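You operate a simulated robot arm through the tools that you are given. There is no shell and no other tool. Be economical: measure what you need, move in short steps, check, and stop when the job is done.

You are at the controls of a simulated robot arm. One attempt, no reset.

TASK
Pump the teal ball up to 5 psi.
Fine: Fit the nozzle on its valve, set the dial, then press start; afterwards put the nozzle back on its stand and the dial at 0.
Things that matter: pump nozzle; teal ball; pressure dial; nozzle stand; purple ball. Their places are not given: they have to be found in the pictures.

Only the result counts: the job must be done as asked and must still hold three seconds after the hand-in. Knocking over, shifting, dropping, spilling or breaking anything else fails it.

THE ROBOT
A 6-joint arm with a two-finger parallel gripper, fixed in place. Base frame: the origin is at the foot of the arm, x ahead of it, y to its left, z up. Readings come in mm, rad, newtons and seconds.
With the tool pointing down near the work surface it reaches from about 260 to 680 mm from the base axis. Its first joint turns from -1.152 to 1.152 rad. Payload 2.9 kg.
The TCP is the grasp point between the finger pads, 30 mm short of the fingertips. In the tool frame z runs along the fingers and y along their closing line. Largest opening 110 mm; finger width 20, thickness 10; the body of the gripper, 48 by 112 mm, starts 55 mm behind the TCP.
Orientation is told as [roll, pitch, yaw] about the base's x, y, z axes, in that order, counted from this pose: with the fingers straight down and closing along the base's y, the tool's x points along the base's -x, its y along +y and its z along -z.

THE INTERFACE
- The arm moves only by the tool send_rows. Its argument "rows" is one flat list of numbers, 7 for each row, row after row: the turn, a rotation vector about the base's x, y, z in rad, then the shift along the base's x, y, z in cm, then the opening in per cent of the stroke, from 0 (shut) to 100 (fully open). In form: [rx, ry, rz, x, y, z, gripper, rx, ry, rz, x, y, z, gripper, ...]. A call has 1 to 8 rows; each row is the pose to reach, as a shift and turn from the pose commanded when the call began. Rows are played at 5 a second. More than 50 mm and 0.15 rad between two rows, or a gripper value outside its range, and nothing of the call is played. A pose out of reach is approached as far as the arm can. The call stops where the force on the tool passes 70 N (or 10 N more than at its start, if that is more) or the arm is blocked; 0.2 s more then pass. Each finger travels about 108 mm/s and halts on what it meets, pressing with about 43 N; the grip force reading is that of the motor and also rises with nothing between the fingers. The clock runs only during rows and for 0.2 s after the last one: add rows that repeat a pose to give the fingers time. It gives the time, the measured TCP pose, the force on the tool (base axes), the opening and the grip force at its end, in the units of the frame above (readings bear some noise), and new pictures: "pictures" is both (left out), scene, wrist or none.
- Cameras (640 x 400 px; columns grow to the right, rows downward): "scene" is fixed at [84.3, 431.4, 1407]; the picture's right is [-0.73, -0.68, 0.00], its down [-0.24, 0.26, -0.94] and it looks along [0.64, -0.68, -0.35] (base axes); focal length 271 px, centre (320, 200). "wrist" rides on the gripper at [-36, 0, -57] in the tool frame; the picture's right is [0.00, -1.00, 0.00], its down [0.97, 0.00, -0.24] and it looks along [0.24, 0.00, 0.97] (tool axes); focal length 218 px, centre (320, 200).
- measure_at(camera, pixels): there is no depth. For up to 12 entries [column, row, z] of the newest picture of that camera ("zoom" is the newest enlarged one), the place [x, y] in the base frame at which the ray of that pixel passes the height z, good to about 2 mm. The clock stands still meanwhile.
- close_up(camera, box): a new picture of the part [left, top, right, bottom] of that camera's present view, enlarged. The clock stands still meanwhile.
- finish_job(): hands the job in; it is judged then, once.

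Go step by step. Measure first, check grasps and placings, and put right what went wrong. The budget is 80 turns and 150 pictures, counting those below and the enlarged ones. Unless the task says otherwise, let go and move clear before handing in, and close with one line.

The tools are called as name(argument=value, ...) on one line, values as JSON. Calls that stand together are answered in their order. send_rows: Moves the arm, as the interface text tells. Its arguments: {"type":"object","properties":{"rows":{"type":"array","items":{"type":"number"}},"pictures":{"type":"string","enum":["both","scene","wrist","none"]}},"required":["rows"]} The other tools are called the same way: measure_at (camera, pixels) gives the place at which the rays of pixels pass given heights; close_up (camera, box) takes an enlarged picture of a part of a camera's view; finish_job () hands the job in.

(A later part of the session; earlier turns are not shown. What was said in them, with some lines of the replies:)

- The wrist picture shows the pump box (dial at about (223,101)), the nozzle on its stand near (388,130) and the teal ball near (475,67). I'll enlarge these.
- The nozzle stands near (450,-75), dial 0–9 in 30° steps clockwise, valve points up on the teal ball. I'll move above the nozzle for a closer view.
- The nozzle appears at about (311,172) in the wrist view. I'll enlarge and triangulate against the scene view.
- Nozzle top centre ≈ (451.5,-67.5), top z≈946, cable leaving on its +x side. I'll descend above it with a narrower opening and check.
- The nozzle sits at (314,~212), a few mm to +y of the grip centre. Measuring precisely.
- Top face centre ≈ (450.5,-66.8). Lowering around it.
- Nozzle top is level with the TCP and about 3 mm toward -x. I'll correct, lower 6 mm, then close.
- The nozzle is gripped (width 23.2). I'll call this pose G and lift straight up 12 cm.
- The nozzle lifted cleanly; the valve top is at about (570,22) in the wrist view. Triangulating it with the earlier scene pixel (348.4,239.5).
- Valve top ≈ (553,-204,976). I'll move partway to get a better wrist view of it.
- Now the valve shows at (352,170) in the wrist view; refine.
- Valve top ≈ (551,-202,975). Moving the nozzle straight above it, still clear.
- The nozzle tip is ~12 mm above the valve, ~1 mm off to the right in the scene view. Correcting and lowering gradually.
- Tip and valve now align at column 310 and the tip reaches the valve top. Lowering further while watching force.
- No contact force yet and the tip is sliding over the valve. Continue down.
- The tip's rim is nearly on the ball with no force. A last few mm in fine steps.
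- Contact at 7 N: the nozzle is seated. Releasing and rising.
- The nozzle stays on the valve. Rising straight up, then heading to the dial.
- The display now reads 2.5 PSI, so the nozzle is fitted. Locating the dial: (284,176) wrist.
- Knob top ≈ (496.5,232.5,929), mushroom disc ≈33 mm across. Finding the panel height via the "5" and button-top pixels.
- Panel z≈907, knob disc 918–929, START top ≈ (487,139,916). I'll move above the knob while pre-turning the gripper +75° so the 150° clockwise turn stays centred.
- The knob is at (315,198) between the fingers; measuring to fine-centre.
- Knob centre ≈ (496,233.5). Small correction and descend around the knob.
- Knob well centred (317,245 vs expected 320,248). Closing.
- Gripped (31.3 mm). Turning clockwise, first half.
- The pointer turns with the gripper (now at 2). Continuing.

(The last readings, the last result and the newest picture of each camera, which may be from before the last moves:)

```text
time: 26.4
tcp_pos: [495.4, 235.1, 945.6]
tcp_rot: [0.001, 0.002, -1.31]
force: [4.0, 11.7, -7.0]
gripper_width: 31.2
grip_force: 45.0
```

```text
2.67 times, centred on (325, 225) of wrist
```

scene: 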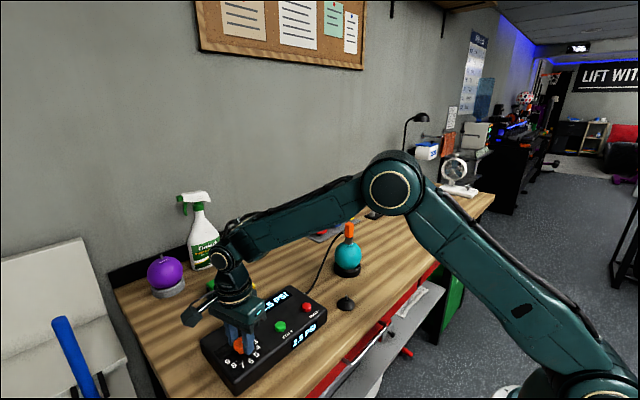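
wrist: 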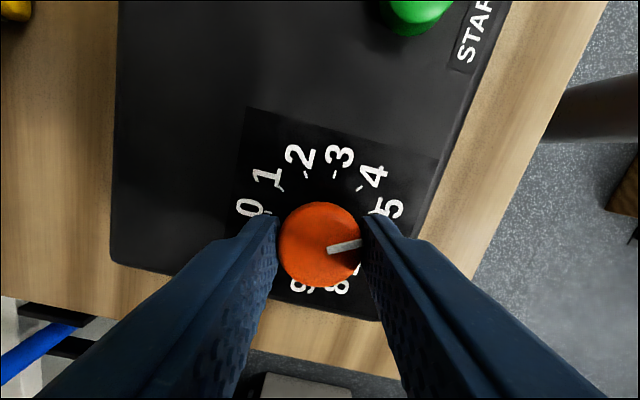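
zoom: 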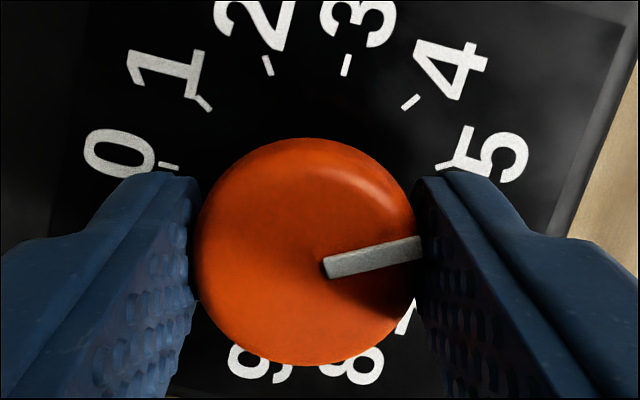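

The knob turned 150° by the readings. Releasing and rising to check where the pointer is.

send_rows(rows=[0, 0, 0, 0, 0, 0, 35, 0, 0, 0, 0, 0, 0, 60, 0, 0, 0, 0, 0, 0, 60, 0, 0, 0, 0, 0, 3, 60, 0, 0, 0, 0, 0, 6, 60, 0, 0, 0, 0, 0, 10, 60, 0, 0, 0, 0, 0, 10, 60])

close_up(camera="wrist", box=[240, 120, 400, 220])

```text
time: 28.0
tcp_pos: [495.3, 232.9, 1046.1]
tcp_rot: [0.0, 0.001, -1.31]
force: [0.2, -0.2, -0.5]
gripper_width: 66.0
grip_force: 0.0
```

scene: 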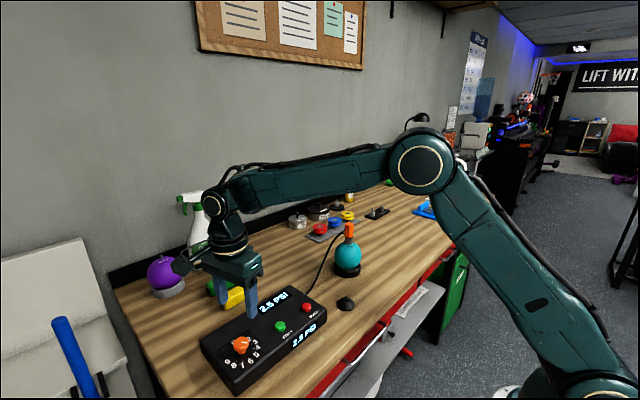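
wrist: 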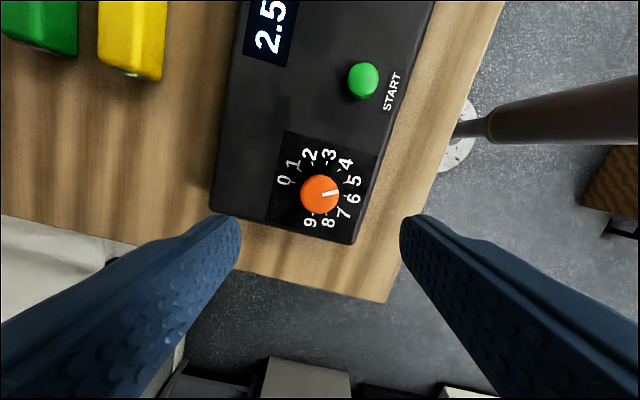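

```text
4.00 times, centred on (320, 170) of wrist
```

zoom: 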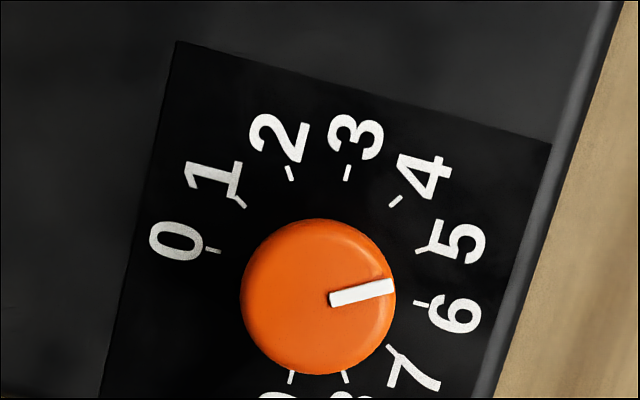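

The pointer lies along the tick of 5. Next: close the gripper, turn back to yaw 0 and move above START.

send_rows(rows=[0, 0, 0.145, 0, -1, 1, 60, 0, 0, 0.29, 0, -2.5, 1, 50, 0, 0, 0.435, -0.2, -4, 1, 40, 0, 0, 0.58, -0.4, -5.5, 1, 30, 0, 0, 0.725, -0.6, -7, 1, 20, 0, 0, 0.87, -0.8, -8.3, 0, 10, 0, 0, 1.015, -0.8, -9.3, -1, 0, 0, 0, 1.16, -0.8, -9.3, -2, 0], pictures="none")

send_rows(rows=[0, 0, 0.149, 0, 0, 0, 0, 0, 0, 0.149, 0, 0, 0, 0, 0, 0, 0.149, 0, 0, 0, 0])

close_up(camera="scene", box=[210, 270, 330, 380])

```text
time: 29.8
tcp_pos: [488.2, 140.3, 1022.7]
tcp_rot: [-0.001, 0.0, -0.146]
force: [-0.7, 0.1, -0.1]
gripper_width: 0.0
grip_force: 37.5
```

```text
time: 30.6
tcp_pos: [487.1, 140.7, 1023.8]
tcp_rot: [0.0, 0.0, 0.001]
force: [0.1, 0.0, 0.2]
gripper_width: 0.0
grip_force: 38.4
```

scene: 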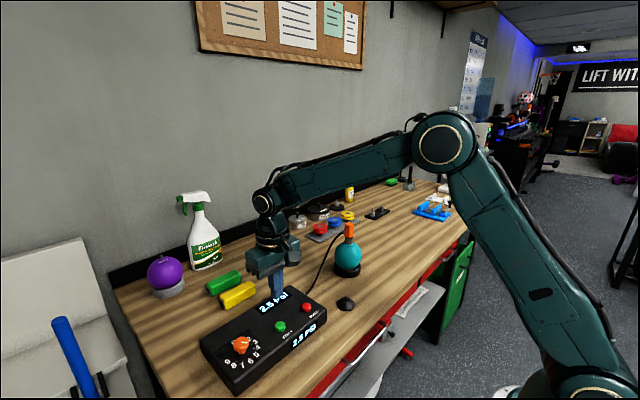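
wrist: 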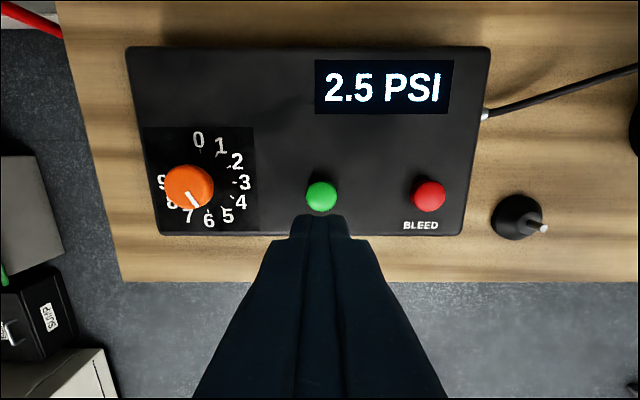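

```text
3.64 times, centred on (270, 325) of scene
```

zoom: 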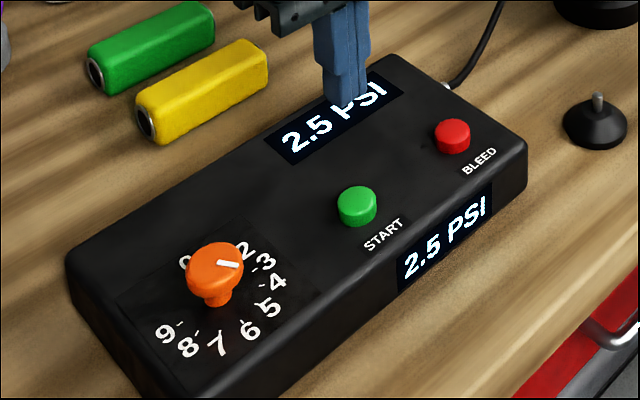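

Dial pointer aims at 5. Measuring START at (321,197) for the press.

measure_at(camera="wrist", pixels=[[321, 195, 916], [321, 195, 918], [321, 197, 916]])

```text
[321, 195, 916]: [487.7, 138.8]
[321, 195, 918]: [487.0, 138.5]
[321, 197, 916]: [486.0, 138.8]
```

Button centre ≈ (487,139,916). Descending to press it gently.

send_rows(rows=[0, 0, 0, 0, -0.15, -3, 0, 0, 0, 0, 0, -0.15, -6, 0, 0, 0, 0, 0, -0.15, -7.3, 0, 0, 0, 0, 0, -0.15, -7.6, 0, 0, 0, 0, 0, -0.15, -7.9, 0, 0, 0, 0, 0, -0.15, -8.1, 0], pictures="scene")

close_up(camera="scene", box=[210, 270, 330, 380])

```text
time: 32.0
tcp_pos: [486.8, 140.4, 944.1]
tcp_rot: [0.0, 0.001, 0.001]
force: [-0.7, -0.9, -0.6]
gripper_width: 0.0
grip_force: 37.8
```

scene: 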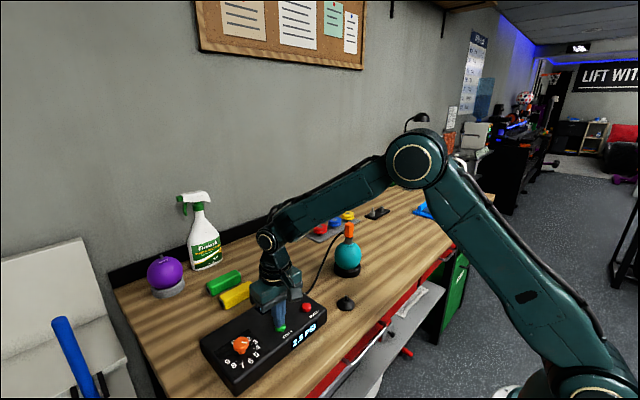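

```text
3.64 times, centred on (270, 325) of scene
```

zoom: 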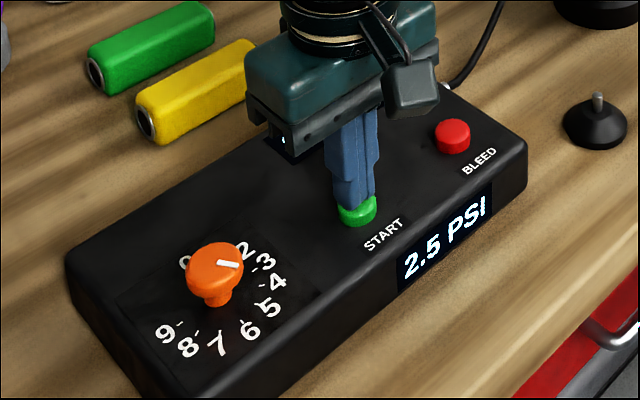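

Just above/at the button. Pressing further in 1 mm steps.

send_rows(rows=[0, 0, 0, 0, 0, -0.1, 0, 0, 0, 0, 0, 0, -0.2, 0, 0, 0, 0, 0, 0, -0.3, 0, 0, 0, 0, 0, 0, -0.3, 0], pictures="none")

close_up(camera="scene", box=[270, 290, 330, 350])

```text
time: 33.0
tcp_pos: [488.5, 140.4, 940.4]
tcp_rot: [0.001, -0.001, 0.0]
force: [-1.4, 1.3, 3.9]
gripper_width: 0.0
grip_force: 37.0
```

```text
6.67 times, centred on (300, 320) of scene
```

zoom: 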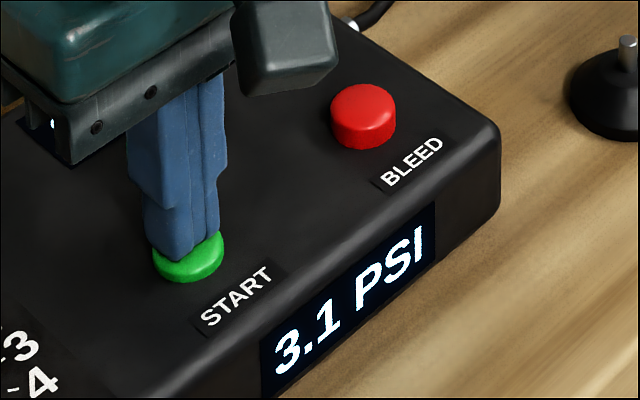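

The pump is running (3.1 PSI). Lifting off and watching.

send_rows(rows=[0, 0, 0, 0, 0, 1, 0, 0, 0, 0, 0, 0, 4, 0, 0, 0, 0, 0, 0, 8, 0, 0, 0, 0, 0, 0, 8, 0, 0, 0, 0, 0, 0, 8, 0], pictures="none")

close_up(camera="scene", box=[270, 210, 380, 350])

```text
time: 34.2
tcp_pos: [489.3, 139.9, 1022.4]
tcp_rot: [-0.002, 0.0, 0.0]
force: [0.4, 0.4, 0.2]
gripper_width: 0.1
grip_force: 37.7
```

```text
2.86 times, centred on (325, 280) of scene
```

zoom: 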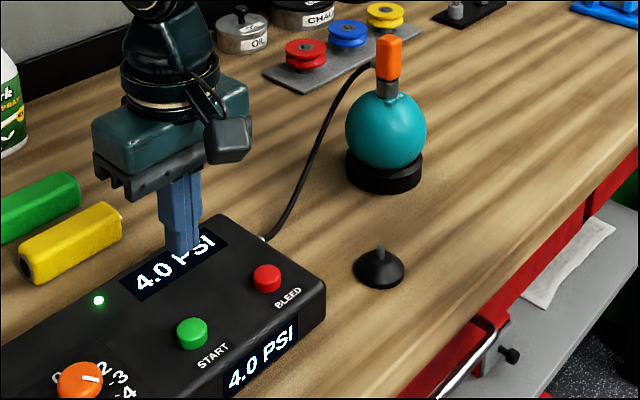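

It continues by itself (4.0). I'll rise and travel back toward the ball while it finishes.

send_rows(rows=[0, 0, 0, 0, 0, 4, 20, 0, 0, 0, 0, 0, 8, 40, 0, 0, 0, 0, -3, 10.5, 60, 0, 0, 0, 1, -7.5, 10.5, 60, 0, 0, 0, 2, -12, 10.5, 60, 0, 0, 0, 3, -16.5, 10.5, 60, 0, 0, 0, 4, -21, 10.5, 60, 0, 0, 0, 4, -21, 10.5, 60], pictures="none")

close_up(camera="scene", box=[200, 210, 380, 380])

```text
time: 36.0
tcp_pos: [527.3, -70.1, 1127.8]
tcp_rot: [0.0, 0.001, 0.0]
force: [-0.3, 0.3, -0.5]
gripper_width: 66.1
grip_force: 0.1
```

```text
2.35 times, centred on (290, 295) of scene
```

zoom: 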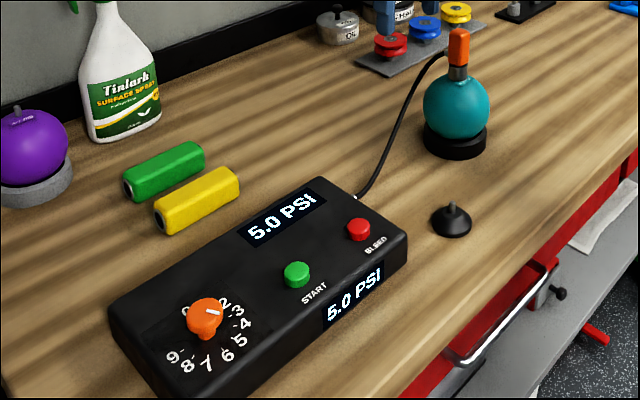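

Display reads 5.0 PSI and the lamp is off. Moving above the nozzle.

send_rows(rows=[0, 0, 0, 0.8, -4.5, 0, 60, 0, 0, 0, 1.5, -9, 0, 60, 0, 0, 0, 2.2, -13.2, 0, 60, 0, 0, 0, 2.2, -13.2, -2, 60, 0, 0, 0, 2.2, -13.2, -2, 60])

```text
time: 37.2
tcp_pos: [550.1, -202.8, 1106.3]
tcp_rot: [0.0, 0.0, -0.002]
force: [0.9, 0.0, 0.3]
gripper_width: 66.2
grip_force: 0.0
```

scene: 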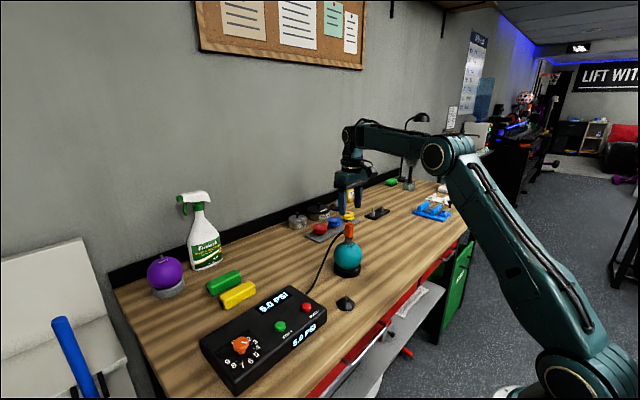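
wrist: 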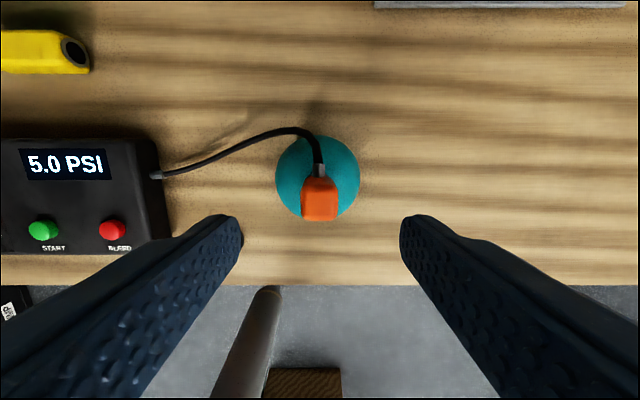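

Nozzle at column 320: aligned. Descend 80 mm.

send_rows(rows=[0, 0, 0, 0, 0, -3, 60, 0, 0, 0, 0, 0, -6, 60, 0, 0, 0, 0, 0, -8, 60, 0, 0, 0, 0, 0, -8, 60])

close_up(camera="scene", box=[320, 200, 380, 260])

```text
time: 38.2
tcp_pos: [548.6, -204.5, 1025.0]
tcp_rot: [-0.001, -0.001, 0.0]
force: [-0.1, 0.1, 0.0]
gripper_width: 66.0
grip_force: 0.1
```

scene: 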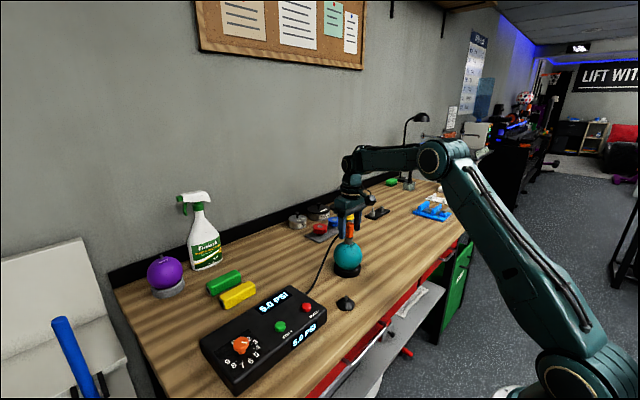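
wrist: 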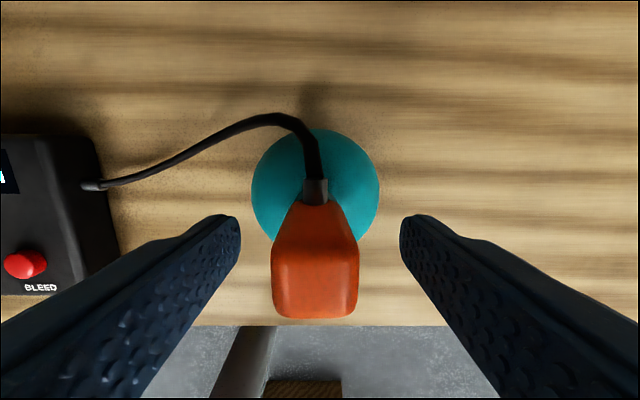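

```text
6.67 times, centred on (350, 230) of scene
```

zoom: 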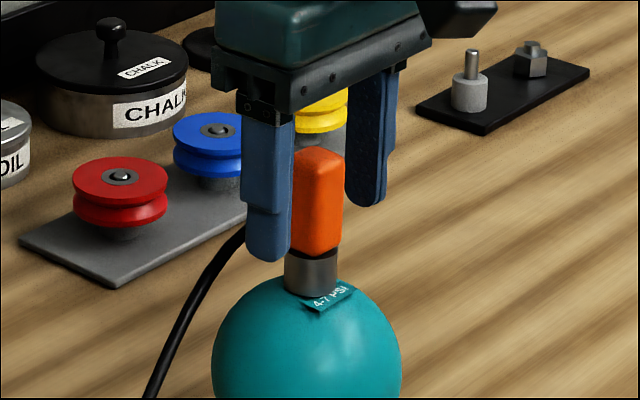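

Nozzle is 1.3 mm to +y; correct, grip and draw it straight up.

send_rows(rows=[0, 0, 0, 0.05, 0.13, 0, 60, 0, 0, 0, 0.05, 0.13, 0, 40, 0, 0, 0, 0.05, 0.13, 0, 20, 0, 0, 0, 0.05, 0.13, 0, 10, 0, 0, 0, 0.05, 0.13, 0, 10, 0, 0, 0, 0.05, 0.13, 0, 10], pictures="wrist")

send_rows(rows=[0, 0, 0, 0, 0, 0.7, 10, 0, 0, 0, 0, 0, 1.5, 10, 0, 0, 0, 0, 0, 2.5, 10, 0, 0, 0, 0, 0, 4, 10, 0, 0, 0, 0, 0, 4, 10], pictures="wrist")

close_up(camera="scene", box=[310, 200, 390, 320])

```text
time: 39.6
tcp_pos: [549.9, -202.4, 1024.9]
tcp_rot: [0.0, 0.0, 0.0]
force: [0.6, 1.6, 1.6]
gripper_width: 23.0
grip_force: 43.2
```

wrist: 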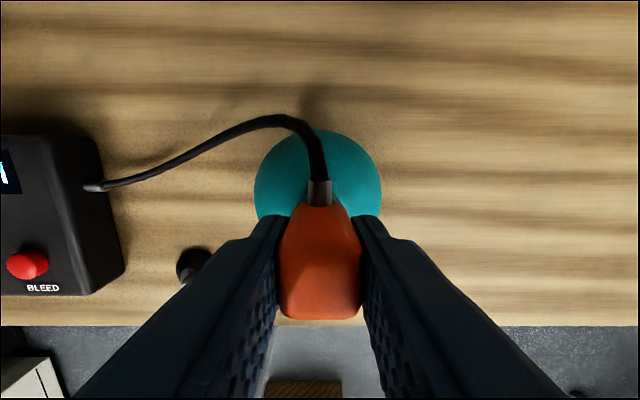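

```text
time: 40.8
tcp_pos: [550.7, -200.8, 1064.7]
tcp_rot: [0.001, 0.001, 0.0]
force: [-0.1, 0.6, -1.2]
gripper_width: 23.4
grip_force: 43.0
```

wrist: 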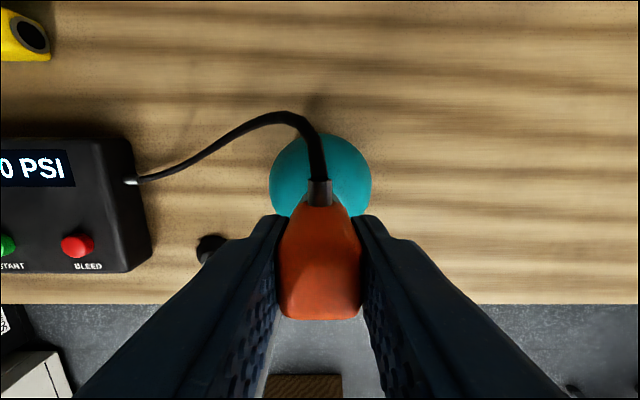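

```text
3.33 times, centred on (350, 260) of scene
```

zoom: 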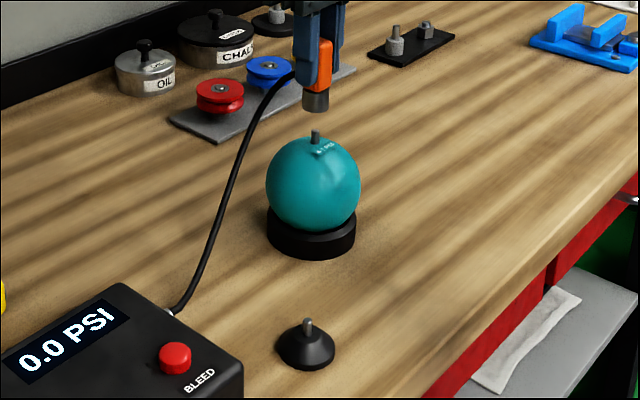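

The nozzle is off the valve. Moving next to the stand, where its peg remains visible for measuring.

send_rows(rows=[0, 0, 0, -2.4, 3.2, 0.5, 10, 0, 0, 0, -4.8, 6.4, 0.5, 10, 0, 0, 0, -7.2, 9.6, 0, 10, 0, 0, 0, -9.6, 12.8, -1.5, 10, 0, 0, 0, -12, 16, -3.5, 10, 0, 0, 0, -12, 16, -3.5, 10])

close_up(camera="scene", box=[310, 220, 390, 320])

close_up(camera="wrist", box=[320, 130, 420, 230])

```text
time: 42.2
tcp_pos: [431.0, -40.9, 1031.1]
tcp_rot: [0.0, 0.0, -0.002]
force: [0.8, 1.0, -0.3]
gripper_width: 23.2
grip_force: 42.6
```

scene: 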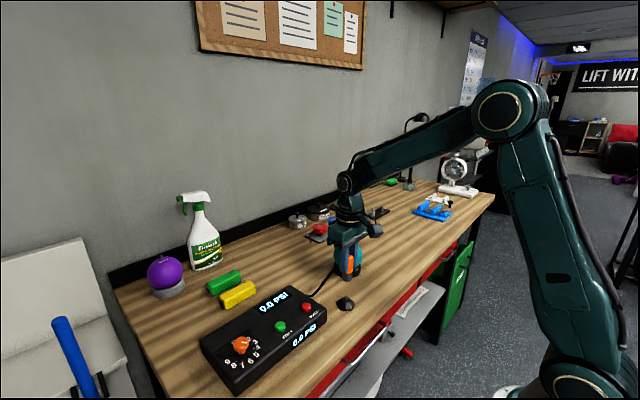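
wrist: 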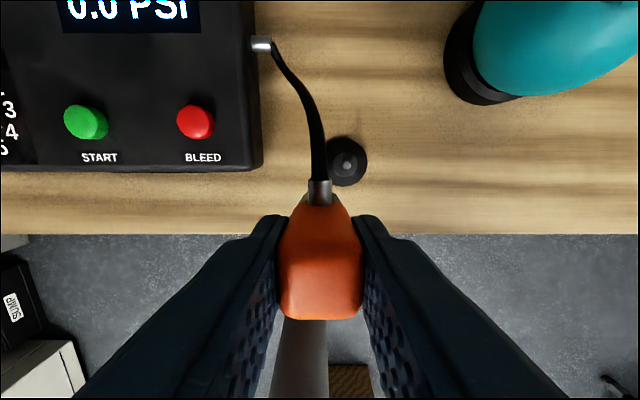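

```text
4.00 times, centred on (350, 270) of scene
```

zoom: 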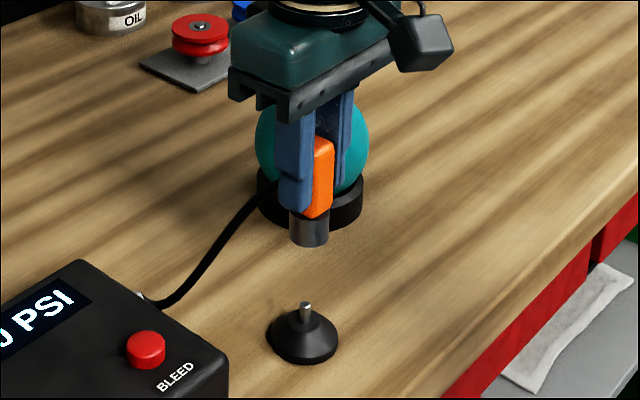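

```text
4.00 times, centred on (370, 180) of wrist
```

zoom: 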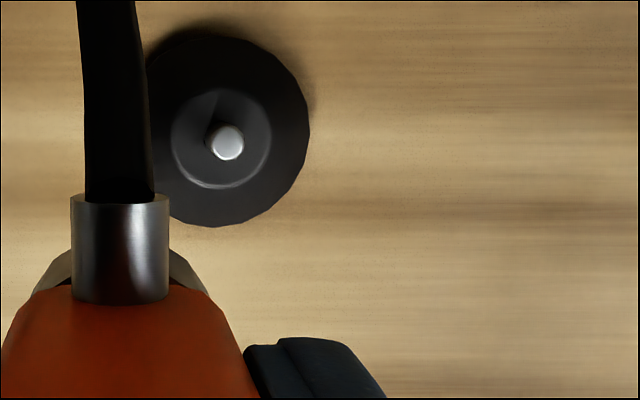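

Peg top at wrist (346.8,165.8) and scene (346.4,296.3). Triangulating.

measure_at(camera="wrist", pixels=[[346.8, 165.8, 895], [346.8, 165.8, 900], [346.8, 165.8, 905], [346.8, 165.8, 910]])

measure_at(camera="scene", pixels=[[346.4, 296.3, 895], [346.4, 296.3, 900], [346.4, 296.3, 905], [346.4, 296.3, 910]])

```text
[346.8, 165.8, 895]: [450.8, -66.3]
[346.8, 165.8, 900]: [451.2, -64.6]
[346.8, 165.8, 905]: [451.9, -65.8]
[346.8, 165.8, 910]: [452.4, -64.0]
```

```text
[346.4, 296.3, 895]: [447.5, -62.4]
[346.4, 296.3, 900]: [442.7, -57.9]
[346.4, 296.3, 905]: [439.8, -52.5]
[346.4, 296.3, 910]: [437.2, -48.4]
```

Peg top ≈ (450.5,-66,892). Moving above it and checking alignment.

send_rows(rows=[0, 0, 0, 1, -1.25, 0, 10, 0, 0, 0, 1.95, -2.5, 0, 10, 0, 0, 0, 1.95, -2.5, -2, 10, 0, 0, 0, 1.95, -2.5, -4, 10, 0, 0, 0, 1.95, -2.5, -4, 10], pictures="none")

close_up(camera="scene", box=[316, 255, 376, 315])

```text
time: 43.4
tcp_pos: [450.6, -65.0, 989.2]
tcp_rot: [0.0, 0.0, -0.001]
force: [-0.1, 0.0, -0.7]
gripper_width: 23.2
grip_force: 43.1
```

```text
6.67 times, centred on (346, 285) of scene
```

zoom: 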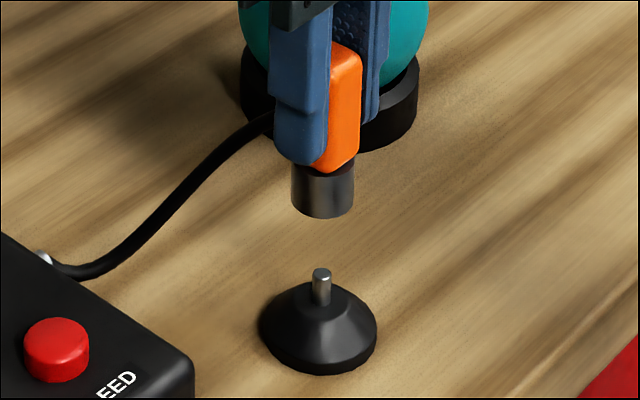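

Tip (322) and peg (320.5) aligned within a mm. Descending in stages.

send_rows(rows=[0, 0, 0, 0, 0, -1, 10, 0, 0, 0, 0, 0, -2, 10, 0, 0, 0, 0, 0, -2.6, 10, 0, 0, 0, 0, 0, -3, 10, 0, 0, 0, 0, 0, -3.4, 10], pictures="none")

close_up(camera="scene", box=[316, 255, 376, 315])

```text
time: 44.6
tcp_pos: [447.9, -66.0, 955.5]
tcp_rot: [0.001, 0.0, 0.0]
force: [0.5, -0.1, 0.0]
gripper_width: 23.4
grip_force: 42.8
```

```text
6.67 times, centred on (346, 285) of scene
```

zoom: 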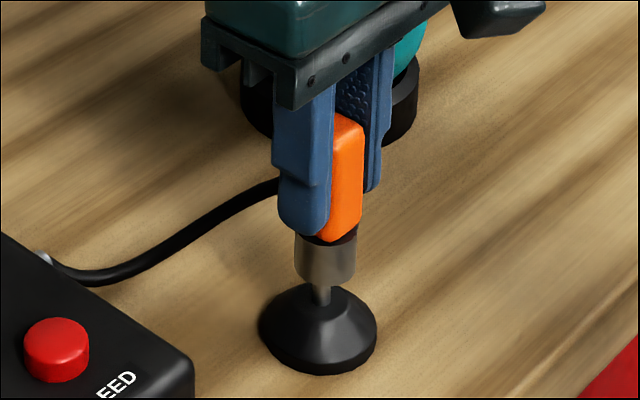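

The tip is over the peg, about 1 mm to the picture's right; small correction and continue down to contact.

send_rows(rows=[0, 0, 0, 0.07, 0.04, -0.3, 10, 0, 0, 0, 0.08, 0.05, -0.8, 10, 0, 0, 0, 0.08, 0.05, -1.2, 10, 0, 0, 0, 0.08, 0.05, -1.5, 10, 0, 0, 0, 0.08, 0.05, -1.6, 10], pictures="none")

close_up(camera="scene", box=[316, 255, 376, 315])

```text
time: 45.8
tcp_pos: [448.6, -65.9, 940.5]
tcp_rot: [0.001, -0.001, 0.0]
force: [0.2, -0.2, -0.6]
gripper_width: 23.2
grip_force: 43.2
```

```text
6.67 times, centred on (346, 285) of scene
```

zoom: 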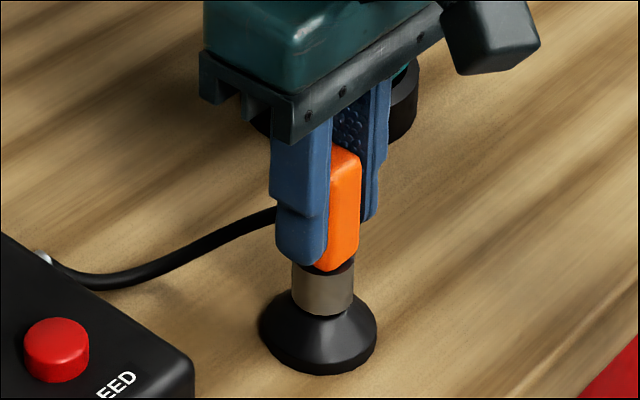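

Almost seated with no force; lower 1 mm at a time until contact.

send_rows(rows=[0, 0, 0, 0, 0, -0.1, 10, 0, 0, 0, 0, 0, -0.2, 10, 0, 0, 0, 0, 0, -0.2, 10], pictures="none")

```text
time: 46.6
tcp_pos: [451.0, -66.6, 938.8]
tcp_rot: [0.0, 0.0, -0.001]
force: [0.0, 1.4, -0.8]
gripper_width: 23.3
grip_force: 43.2
```

send_rows(rows=[0, 0, 0, 0, 0, -0.1, 10, 0, 0, 0, 0, 0, -0.2, 10, 0, 0, 0, 0, 0, -0.2, 10], pictures="none")

close_up(camera="scene", box=[316, 255, 376, 315])

```text
time: 47.4
tcp_pos: [449.1, -65.4, 937.9]
tcp_rot: [-0.001, -0.005, 0.0]
force: [-6.4, 1.3, 22.0]
gripper_width: 23.2
grip_force: 43.0
```

```text
6.67 times, centred on (346, 285) of scene
```

zoom: 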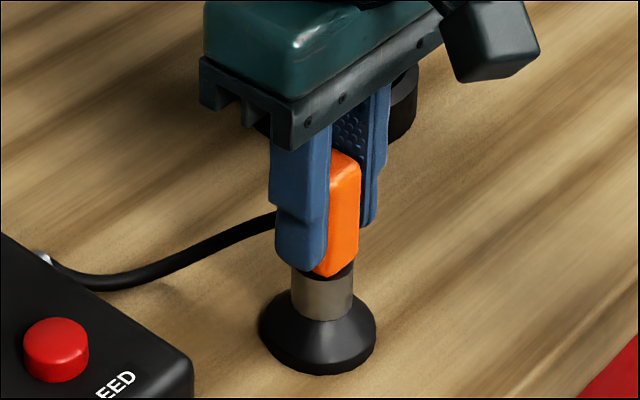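

Seated firmly (22 N). Backing off 2 mm, releasing and rising.

send_rows(rows=[0, 0, 0, 0, 0, 0.15, 10, 0, 0, 0, 0, 0, 0.15, 25, 0, 0, 0, 0, 0, 0.15, 45, 0, 0, 0, 0, 0, 0.15, 60, 0, 0, 0, 0, 0, 0.15, 60], pictures="wrist")

close_up(camera="scene", box=[316, 255, 376, 315])

```text
time: 48.6
tcp_pos: [447.6, -65.8, 939.0]
tcp_rot: [-0.001, 0.001, -0.001]
force: [-1.3, 0.0, 1.0]
gripper_width: 66.0
grip_force: 0.2
```

wrist: 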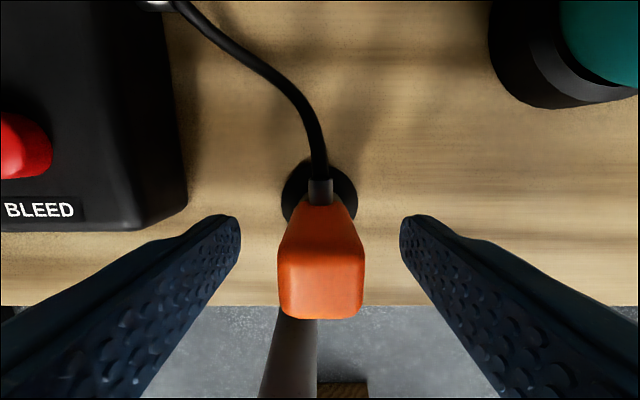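

```text
6.67 times, centred on (346, 285) of scene
```

zoom: 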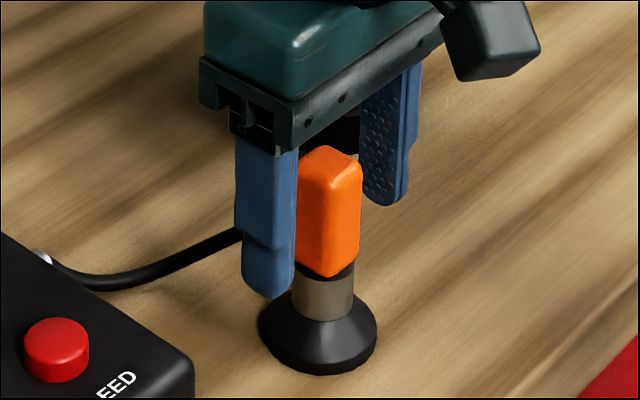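

The nozzle stands in its stand. Rising and travelling to the dial, turning to -75°.

send_rows(rows=[0, 0, 0, 0, 0, 3, 60, 0, 0, 0, 0, 0, 7, 60, 0, 0, 0, 0, 0, 11, 60, 0, 0, -0.145, 0.7, 4, 12, 60, 0, 0, -0.29, 1.4, 8.5, 12, 60, 0, 0, -0.435, 2.1, 13, 12, 60, 0, 0, -0.58, 2.8, 17.5, 12, 60, 0, 0, -0.725, 3.5, 22, 12, 60], pictures="none")

send_rows(rows=[0, 0, -0.145, 0.6, 4, -1, 60, 0, 0, -0.29, 1.2, 8.1, -1.5, 60, 0, 0, -0.435, 1.2, 8.1, -2, 60, 0, 0, -0.584, 1.2, 8.1, -2, 60, 0, 0, -0.584, 1.2, 8.1, -2, 60])

close_up(camera="wrist", box=[240, 120, 400, 220])

```text
time: 50.4
tcp_pos: [480.7, 158.0, 1058.1]
tcp_rot: [0.0, -0.001, -0.729]
force: [-0.2, 0.9, -0.6]
gripper_width: 65.9
grip_force: 0.1
```

```text
time: 51.6
tcp_pos: [496.0, 237.1, 1037.2]
tcp_rot: [0.001, -0.001, -1.311]
force: [0.1, 0.3, 0.4]
gripper_width: 66.0
grip_force: 0.1
```

scene: 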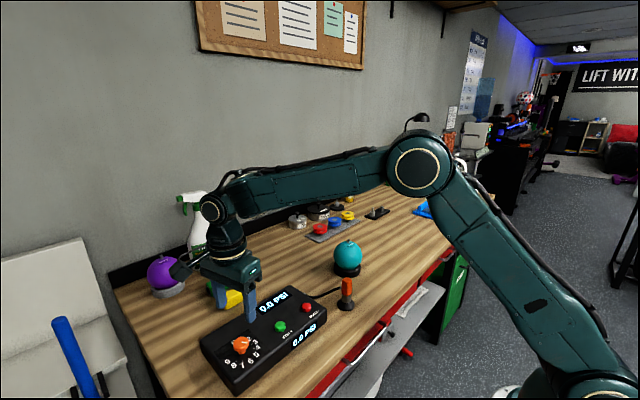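
wrist: 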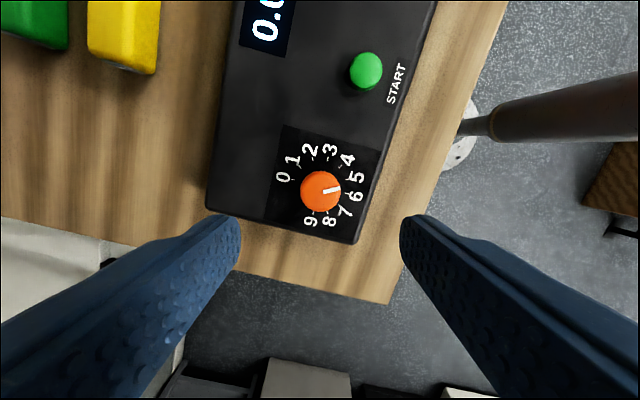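

```text
4.00 times, centred on (320, 170) of wrist
```

zoom: 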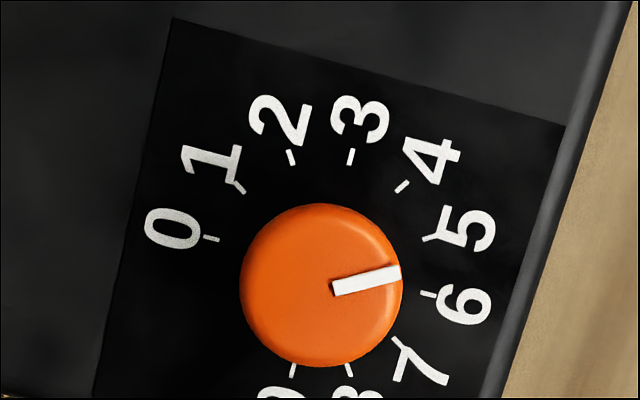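

Pointer still at 5; knob at (320.3,191). Measuring to centre the grip.

measure_at(camera="wrist", pixels=[[320.3, 191.3, 925], [320.3, 191.3, 929]])

```text
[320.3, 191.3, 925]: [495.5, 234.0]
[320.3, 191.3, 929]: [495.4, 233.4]
```

Nearly centred. Descending and gripping the knob.

send_rows(rows=[0, 0, 0, -0.05, -0.05, -3, 60, 0, 0, 0, -0.05, -0.05, -6, 60, 0, 0, 0, -0.05, -0.05, -8.5, 60, 0, 0, 0, -0.05, -0.05, -9.3, 60, 0, 0, 0, -0.05, -0.05, -9.3, 60], pictures="wrist")

```text
time: 52.8
tcp_pos: [494.1, 237.2, 945.3]
tcp_rot: [0.0, -0.001, -1.309]
force: [-0.1, 1.3, 0.5]
gripper_width: 66.0
grip_force: 0.0
```

wrist: 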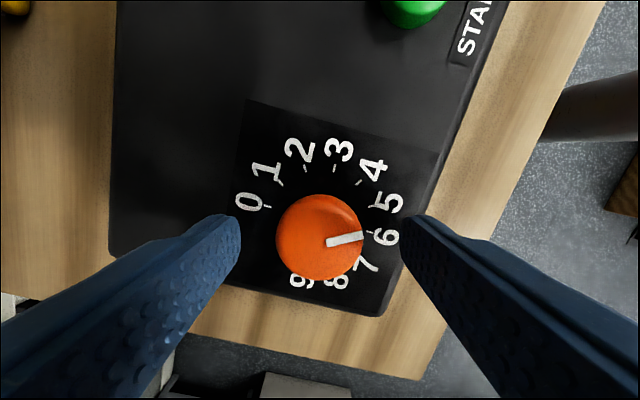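

Knob is ~2.5 mm toward -y of grip centre; shift and close.

send_rows(rows=[0, 0, 0, 0.05, -0.22, 0, 60, 0, 0, 0, 0.05, -0.22, 0, 40, 0, 0, 0, 0.05, -0.22, 0, 25, 0, 0, 0, 0.05, -0.22, 0, 20, 0, 0, 0, 0.05, -0.22, 0, 20, 0, 0, 0, 0.05, -0.22, 0, 20], pictures="wrist")

```text
time: 54.2
tcp_pos: [495.6, 234.7, 944.2]
tcp_rot: [-0.001, 0.0, -1.31]
force: [-1.5, -2.3, -0.1]
gripper_width: 31.2
grip_force: 45.3
```

wrist: 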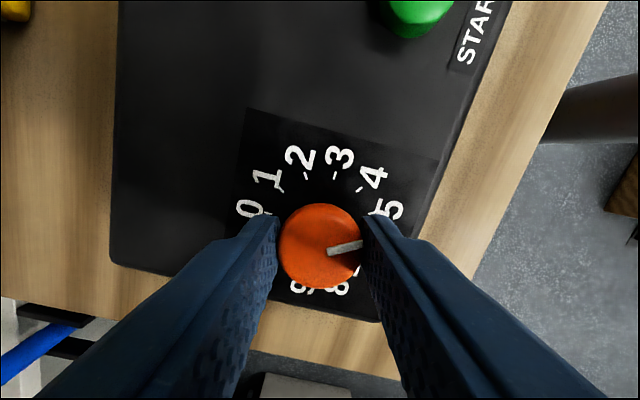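

Well gripped with little side force. Turning counter-clockwise 150°.

send_rows(rows=[0, 0, 0.145, 0, 0, 0, 20, 0, 0, 0.29, 0, 0, 0, 20, 0, 0, 0.435, 0, 0, 0, 20, 0, 0, 0.58, 0, 0, 0, 20, 0, 0, 0.725, 0, 0, 0, 20, 0, 0, 0.87, 0, 0, 0, 20, 0, 0, 1.015, 0, 0, 0, 20, 0, 0, 1.09, 0, 0, 0, 20], pictures="none")

send_rows(rows=[0, 0, 0.145, 0, 0, 0, 20, 0, 0, 0.29, 0, 0, 0, 20, 0, 0, 0.435, 0, 0, 0, 20, 0, 0, 0.58, 0, 0, 0, 20, 0, 0, 0.725, 0, 0, 0, 20, 0, 0, 0.87, 0, 0, 0, 20, 0, 0, 1.015, 0, 0, 0, 20, 0, 0, 1.09, 0, 0, 0, 20], pictures="none")

send_rows(rows=[0, 0, 0.145, 0, 0, 0, 20, 0, 0, 0.29, 0, 0, 0, 20, 0, 0, 0.42, 0, 0, 0, 20, 0, 0, 0.438, 0, 0, 0, 20, 0, 0, 0.438, 0, 0, 0, 20], pictures="wrist")

```text
time: 56.0
tcp_pos: [495.7, 234.1, 944.9]
tcp_rot: [0.001, 0.001, -0.211]
force: [-10.9, 22.9, -11.5]
gripper_width: 31.4
grip_force: 45.3
```

```text
time: 57.8
tcp_pos: [496.1, 235.3, 944.5]
tcp_rot: [0.004, 0.0, 0.879]
force: [-12.1, 22.1, -16.7]
gripper_width: 31.2
grip_force: 45.0
```

```text
time: 59.0
tcp_pos: [494.6, 236.7, 944.4]
tcp_rot: [0.003, 0.0, 1.315]
force: [-13.8, 25.5, -18.8]
gripper_width: 31.1
grip_force: 45.2
```

wrist: 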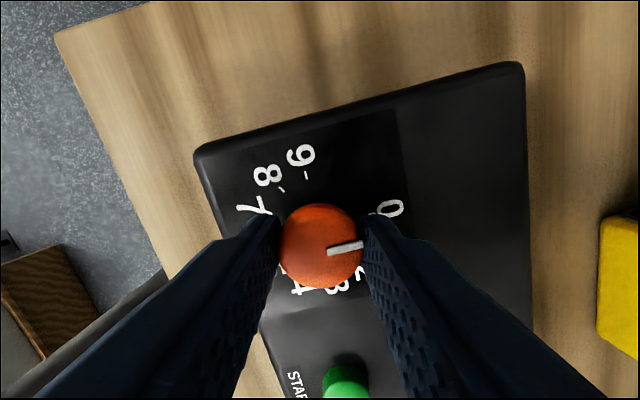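

Turned back with the same view as at the start of turning. Relaxing side force, releasing and rising to check.

send_rows(rows=[0, 0, 0, -0.04, 0.08, 0, 20, 0, 0, 0, -0.04, 0.08, 0, 40, 0, 0, 0, -0.04, 0.08, 0, 60, 0, 0, 0, -0.04, 0.08, 0, 60, 0, 0, 0, -0.04, 0.08, 3, 60, 0, 0, 0, -0.04, 0.08, 7, 60, 0, 0, 0, -0.04, 0.08, 11, 60, 0, 0, 0, -0.04, 0.08, 11, 60])

close_up(camera="wrist", box=[240, 130, 400, 230])

close_up(camera="scene", box=[200, 210, 380, 380])

```text
time: 60.8
tcp_pos: [496.8, 236.0, 1054.2]
tcp_rot: [-0.001, 0.001, 1.31]
force: [-0.3, 0.0, -0.4]
gripper_width: 66.0
grip_force: 0.1
```

scene: 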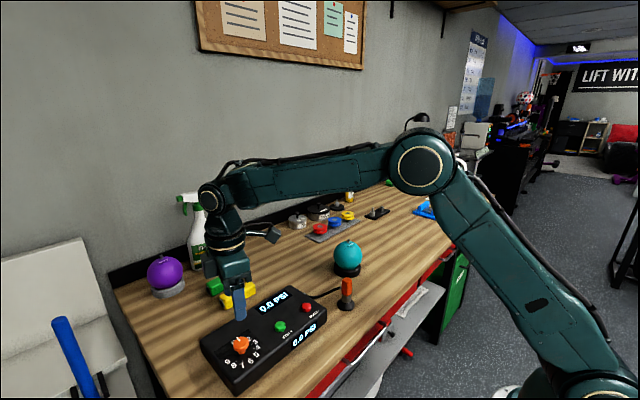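
wrist: 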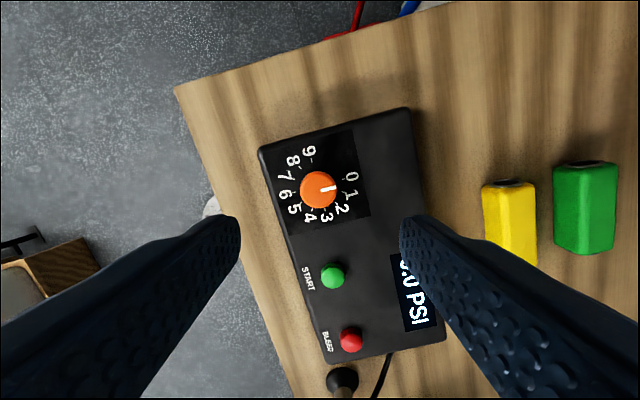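

```text
4.00 times, centred on (320, 180) of wrist
```

zoom: 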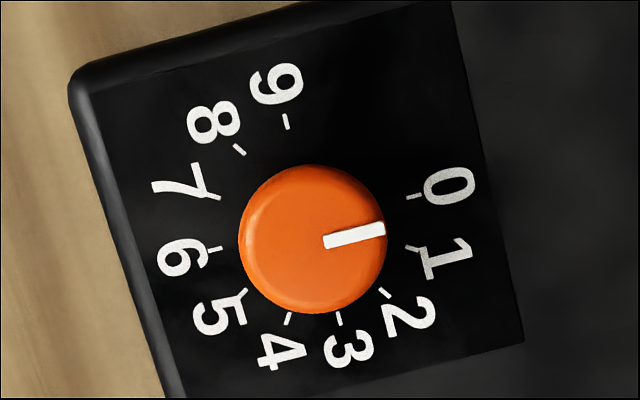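

```text
2.35 times, centred on (290, 295) of scene
```

zoom: 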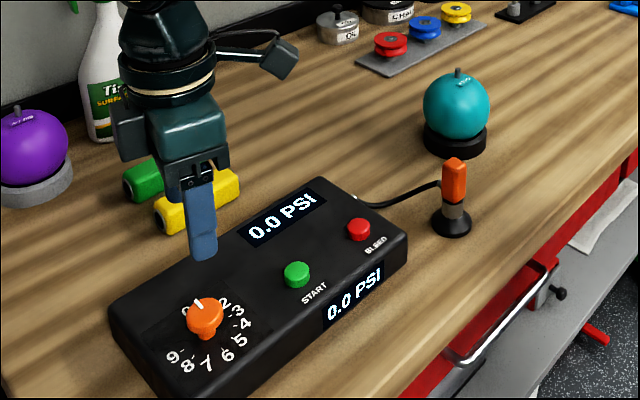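

The pointer lies at 0 (≈14° vs tick ≈15°), the nozzle is upright in its stand, the ball was pumped to 5.0, and the gripper is open and clear. Handing in.

finish_job()

```text
The job is handed in.
```

I pumped the teal ball to 5.0 PSI on the pump's display. The nozzle is back on its stand, the dial is at 0, and the gripper is open and clear of everything.
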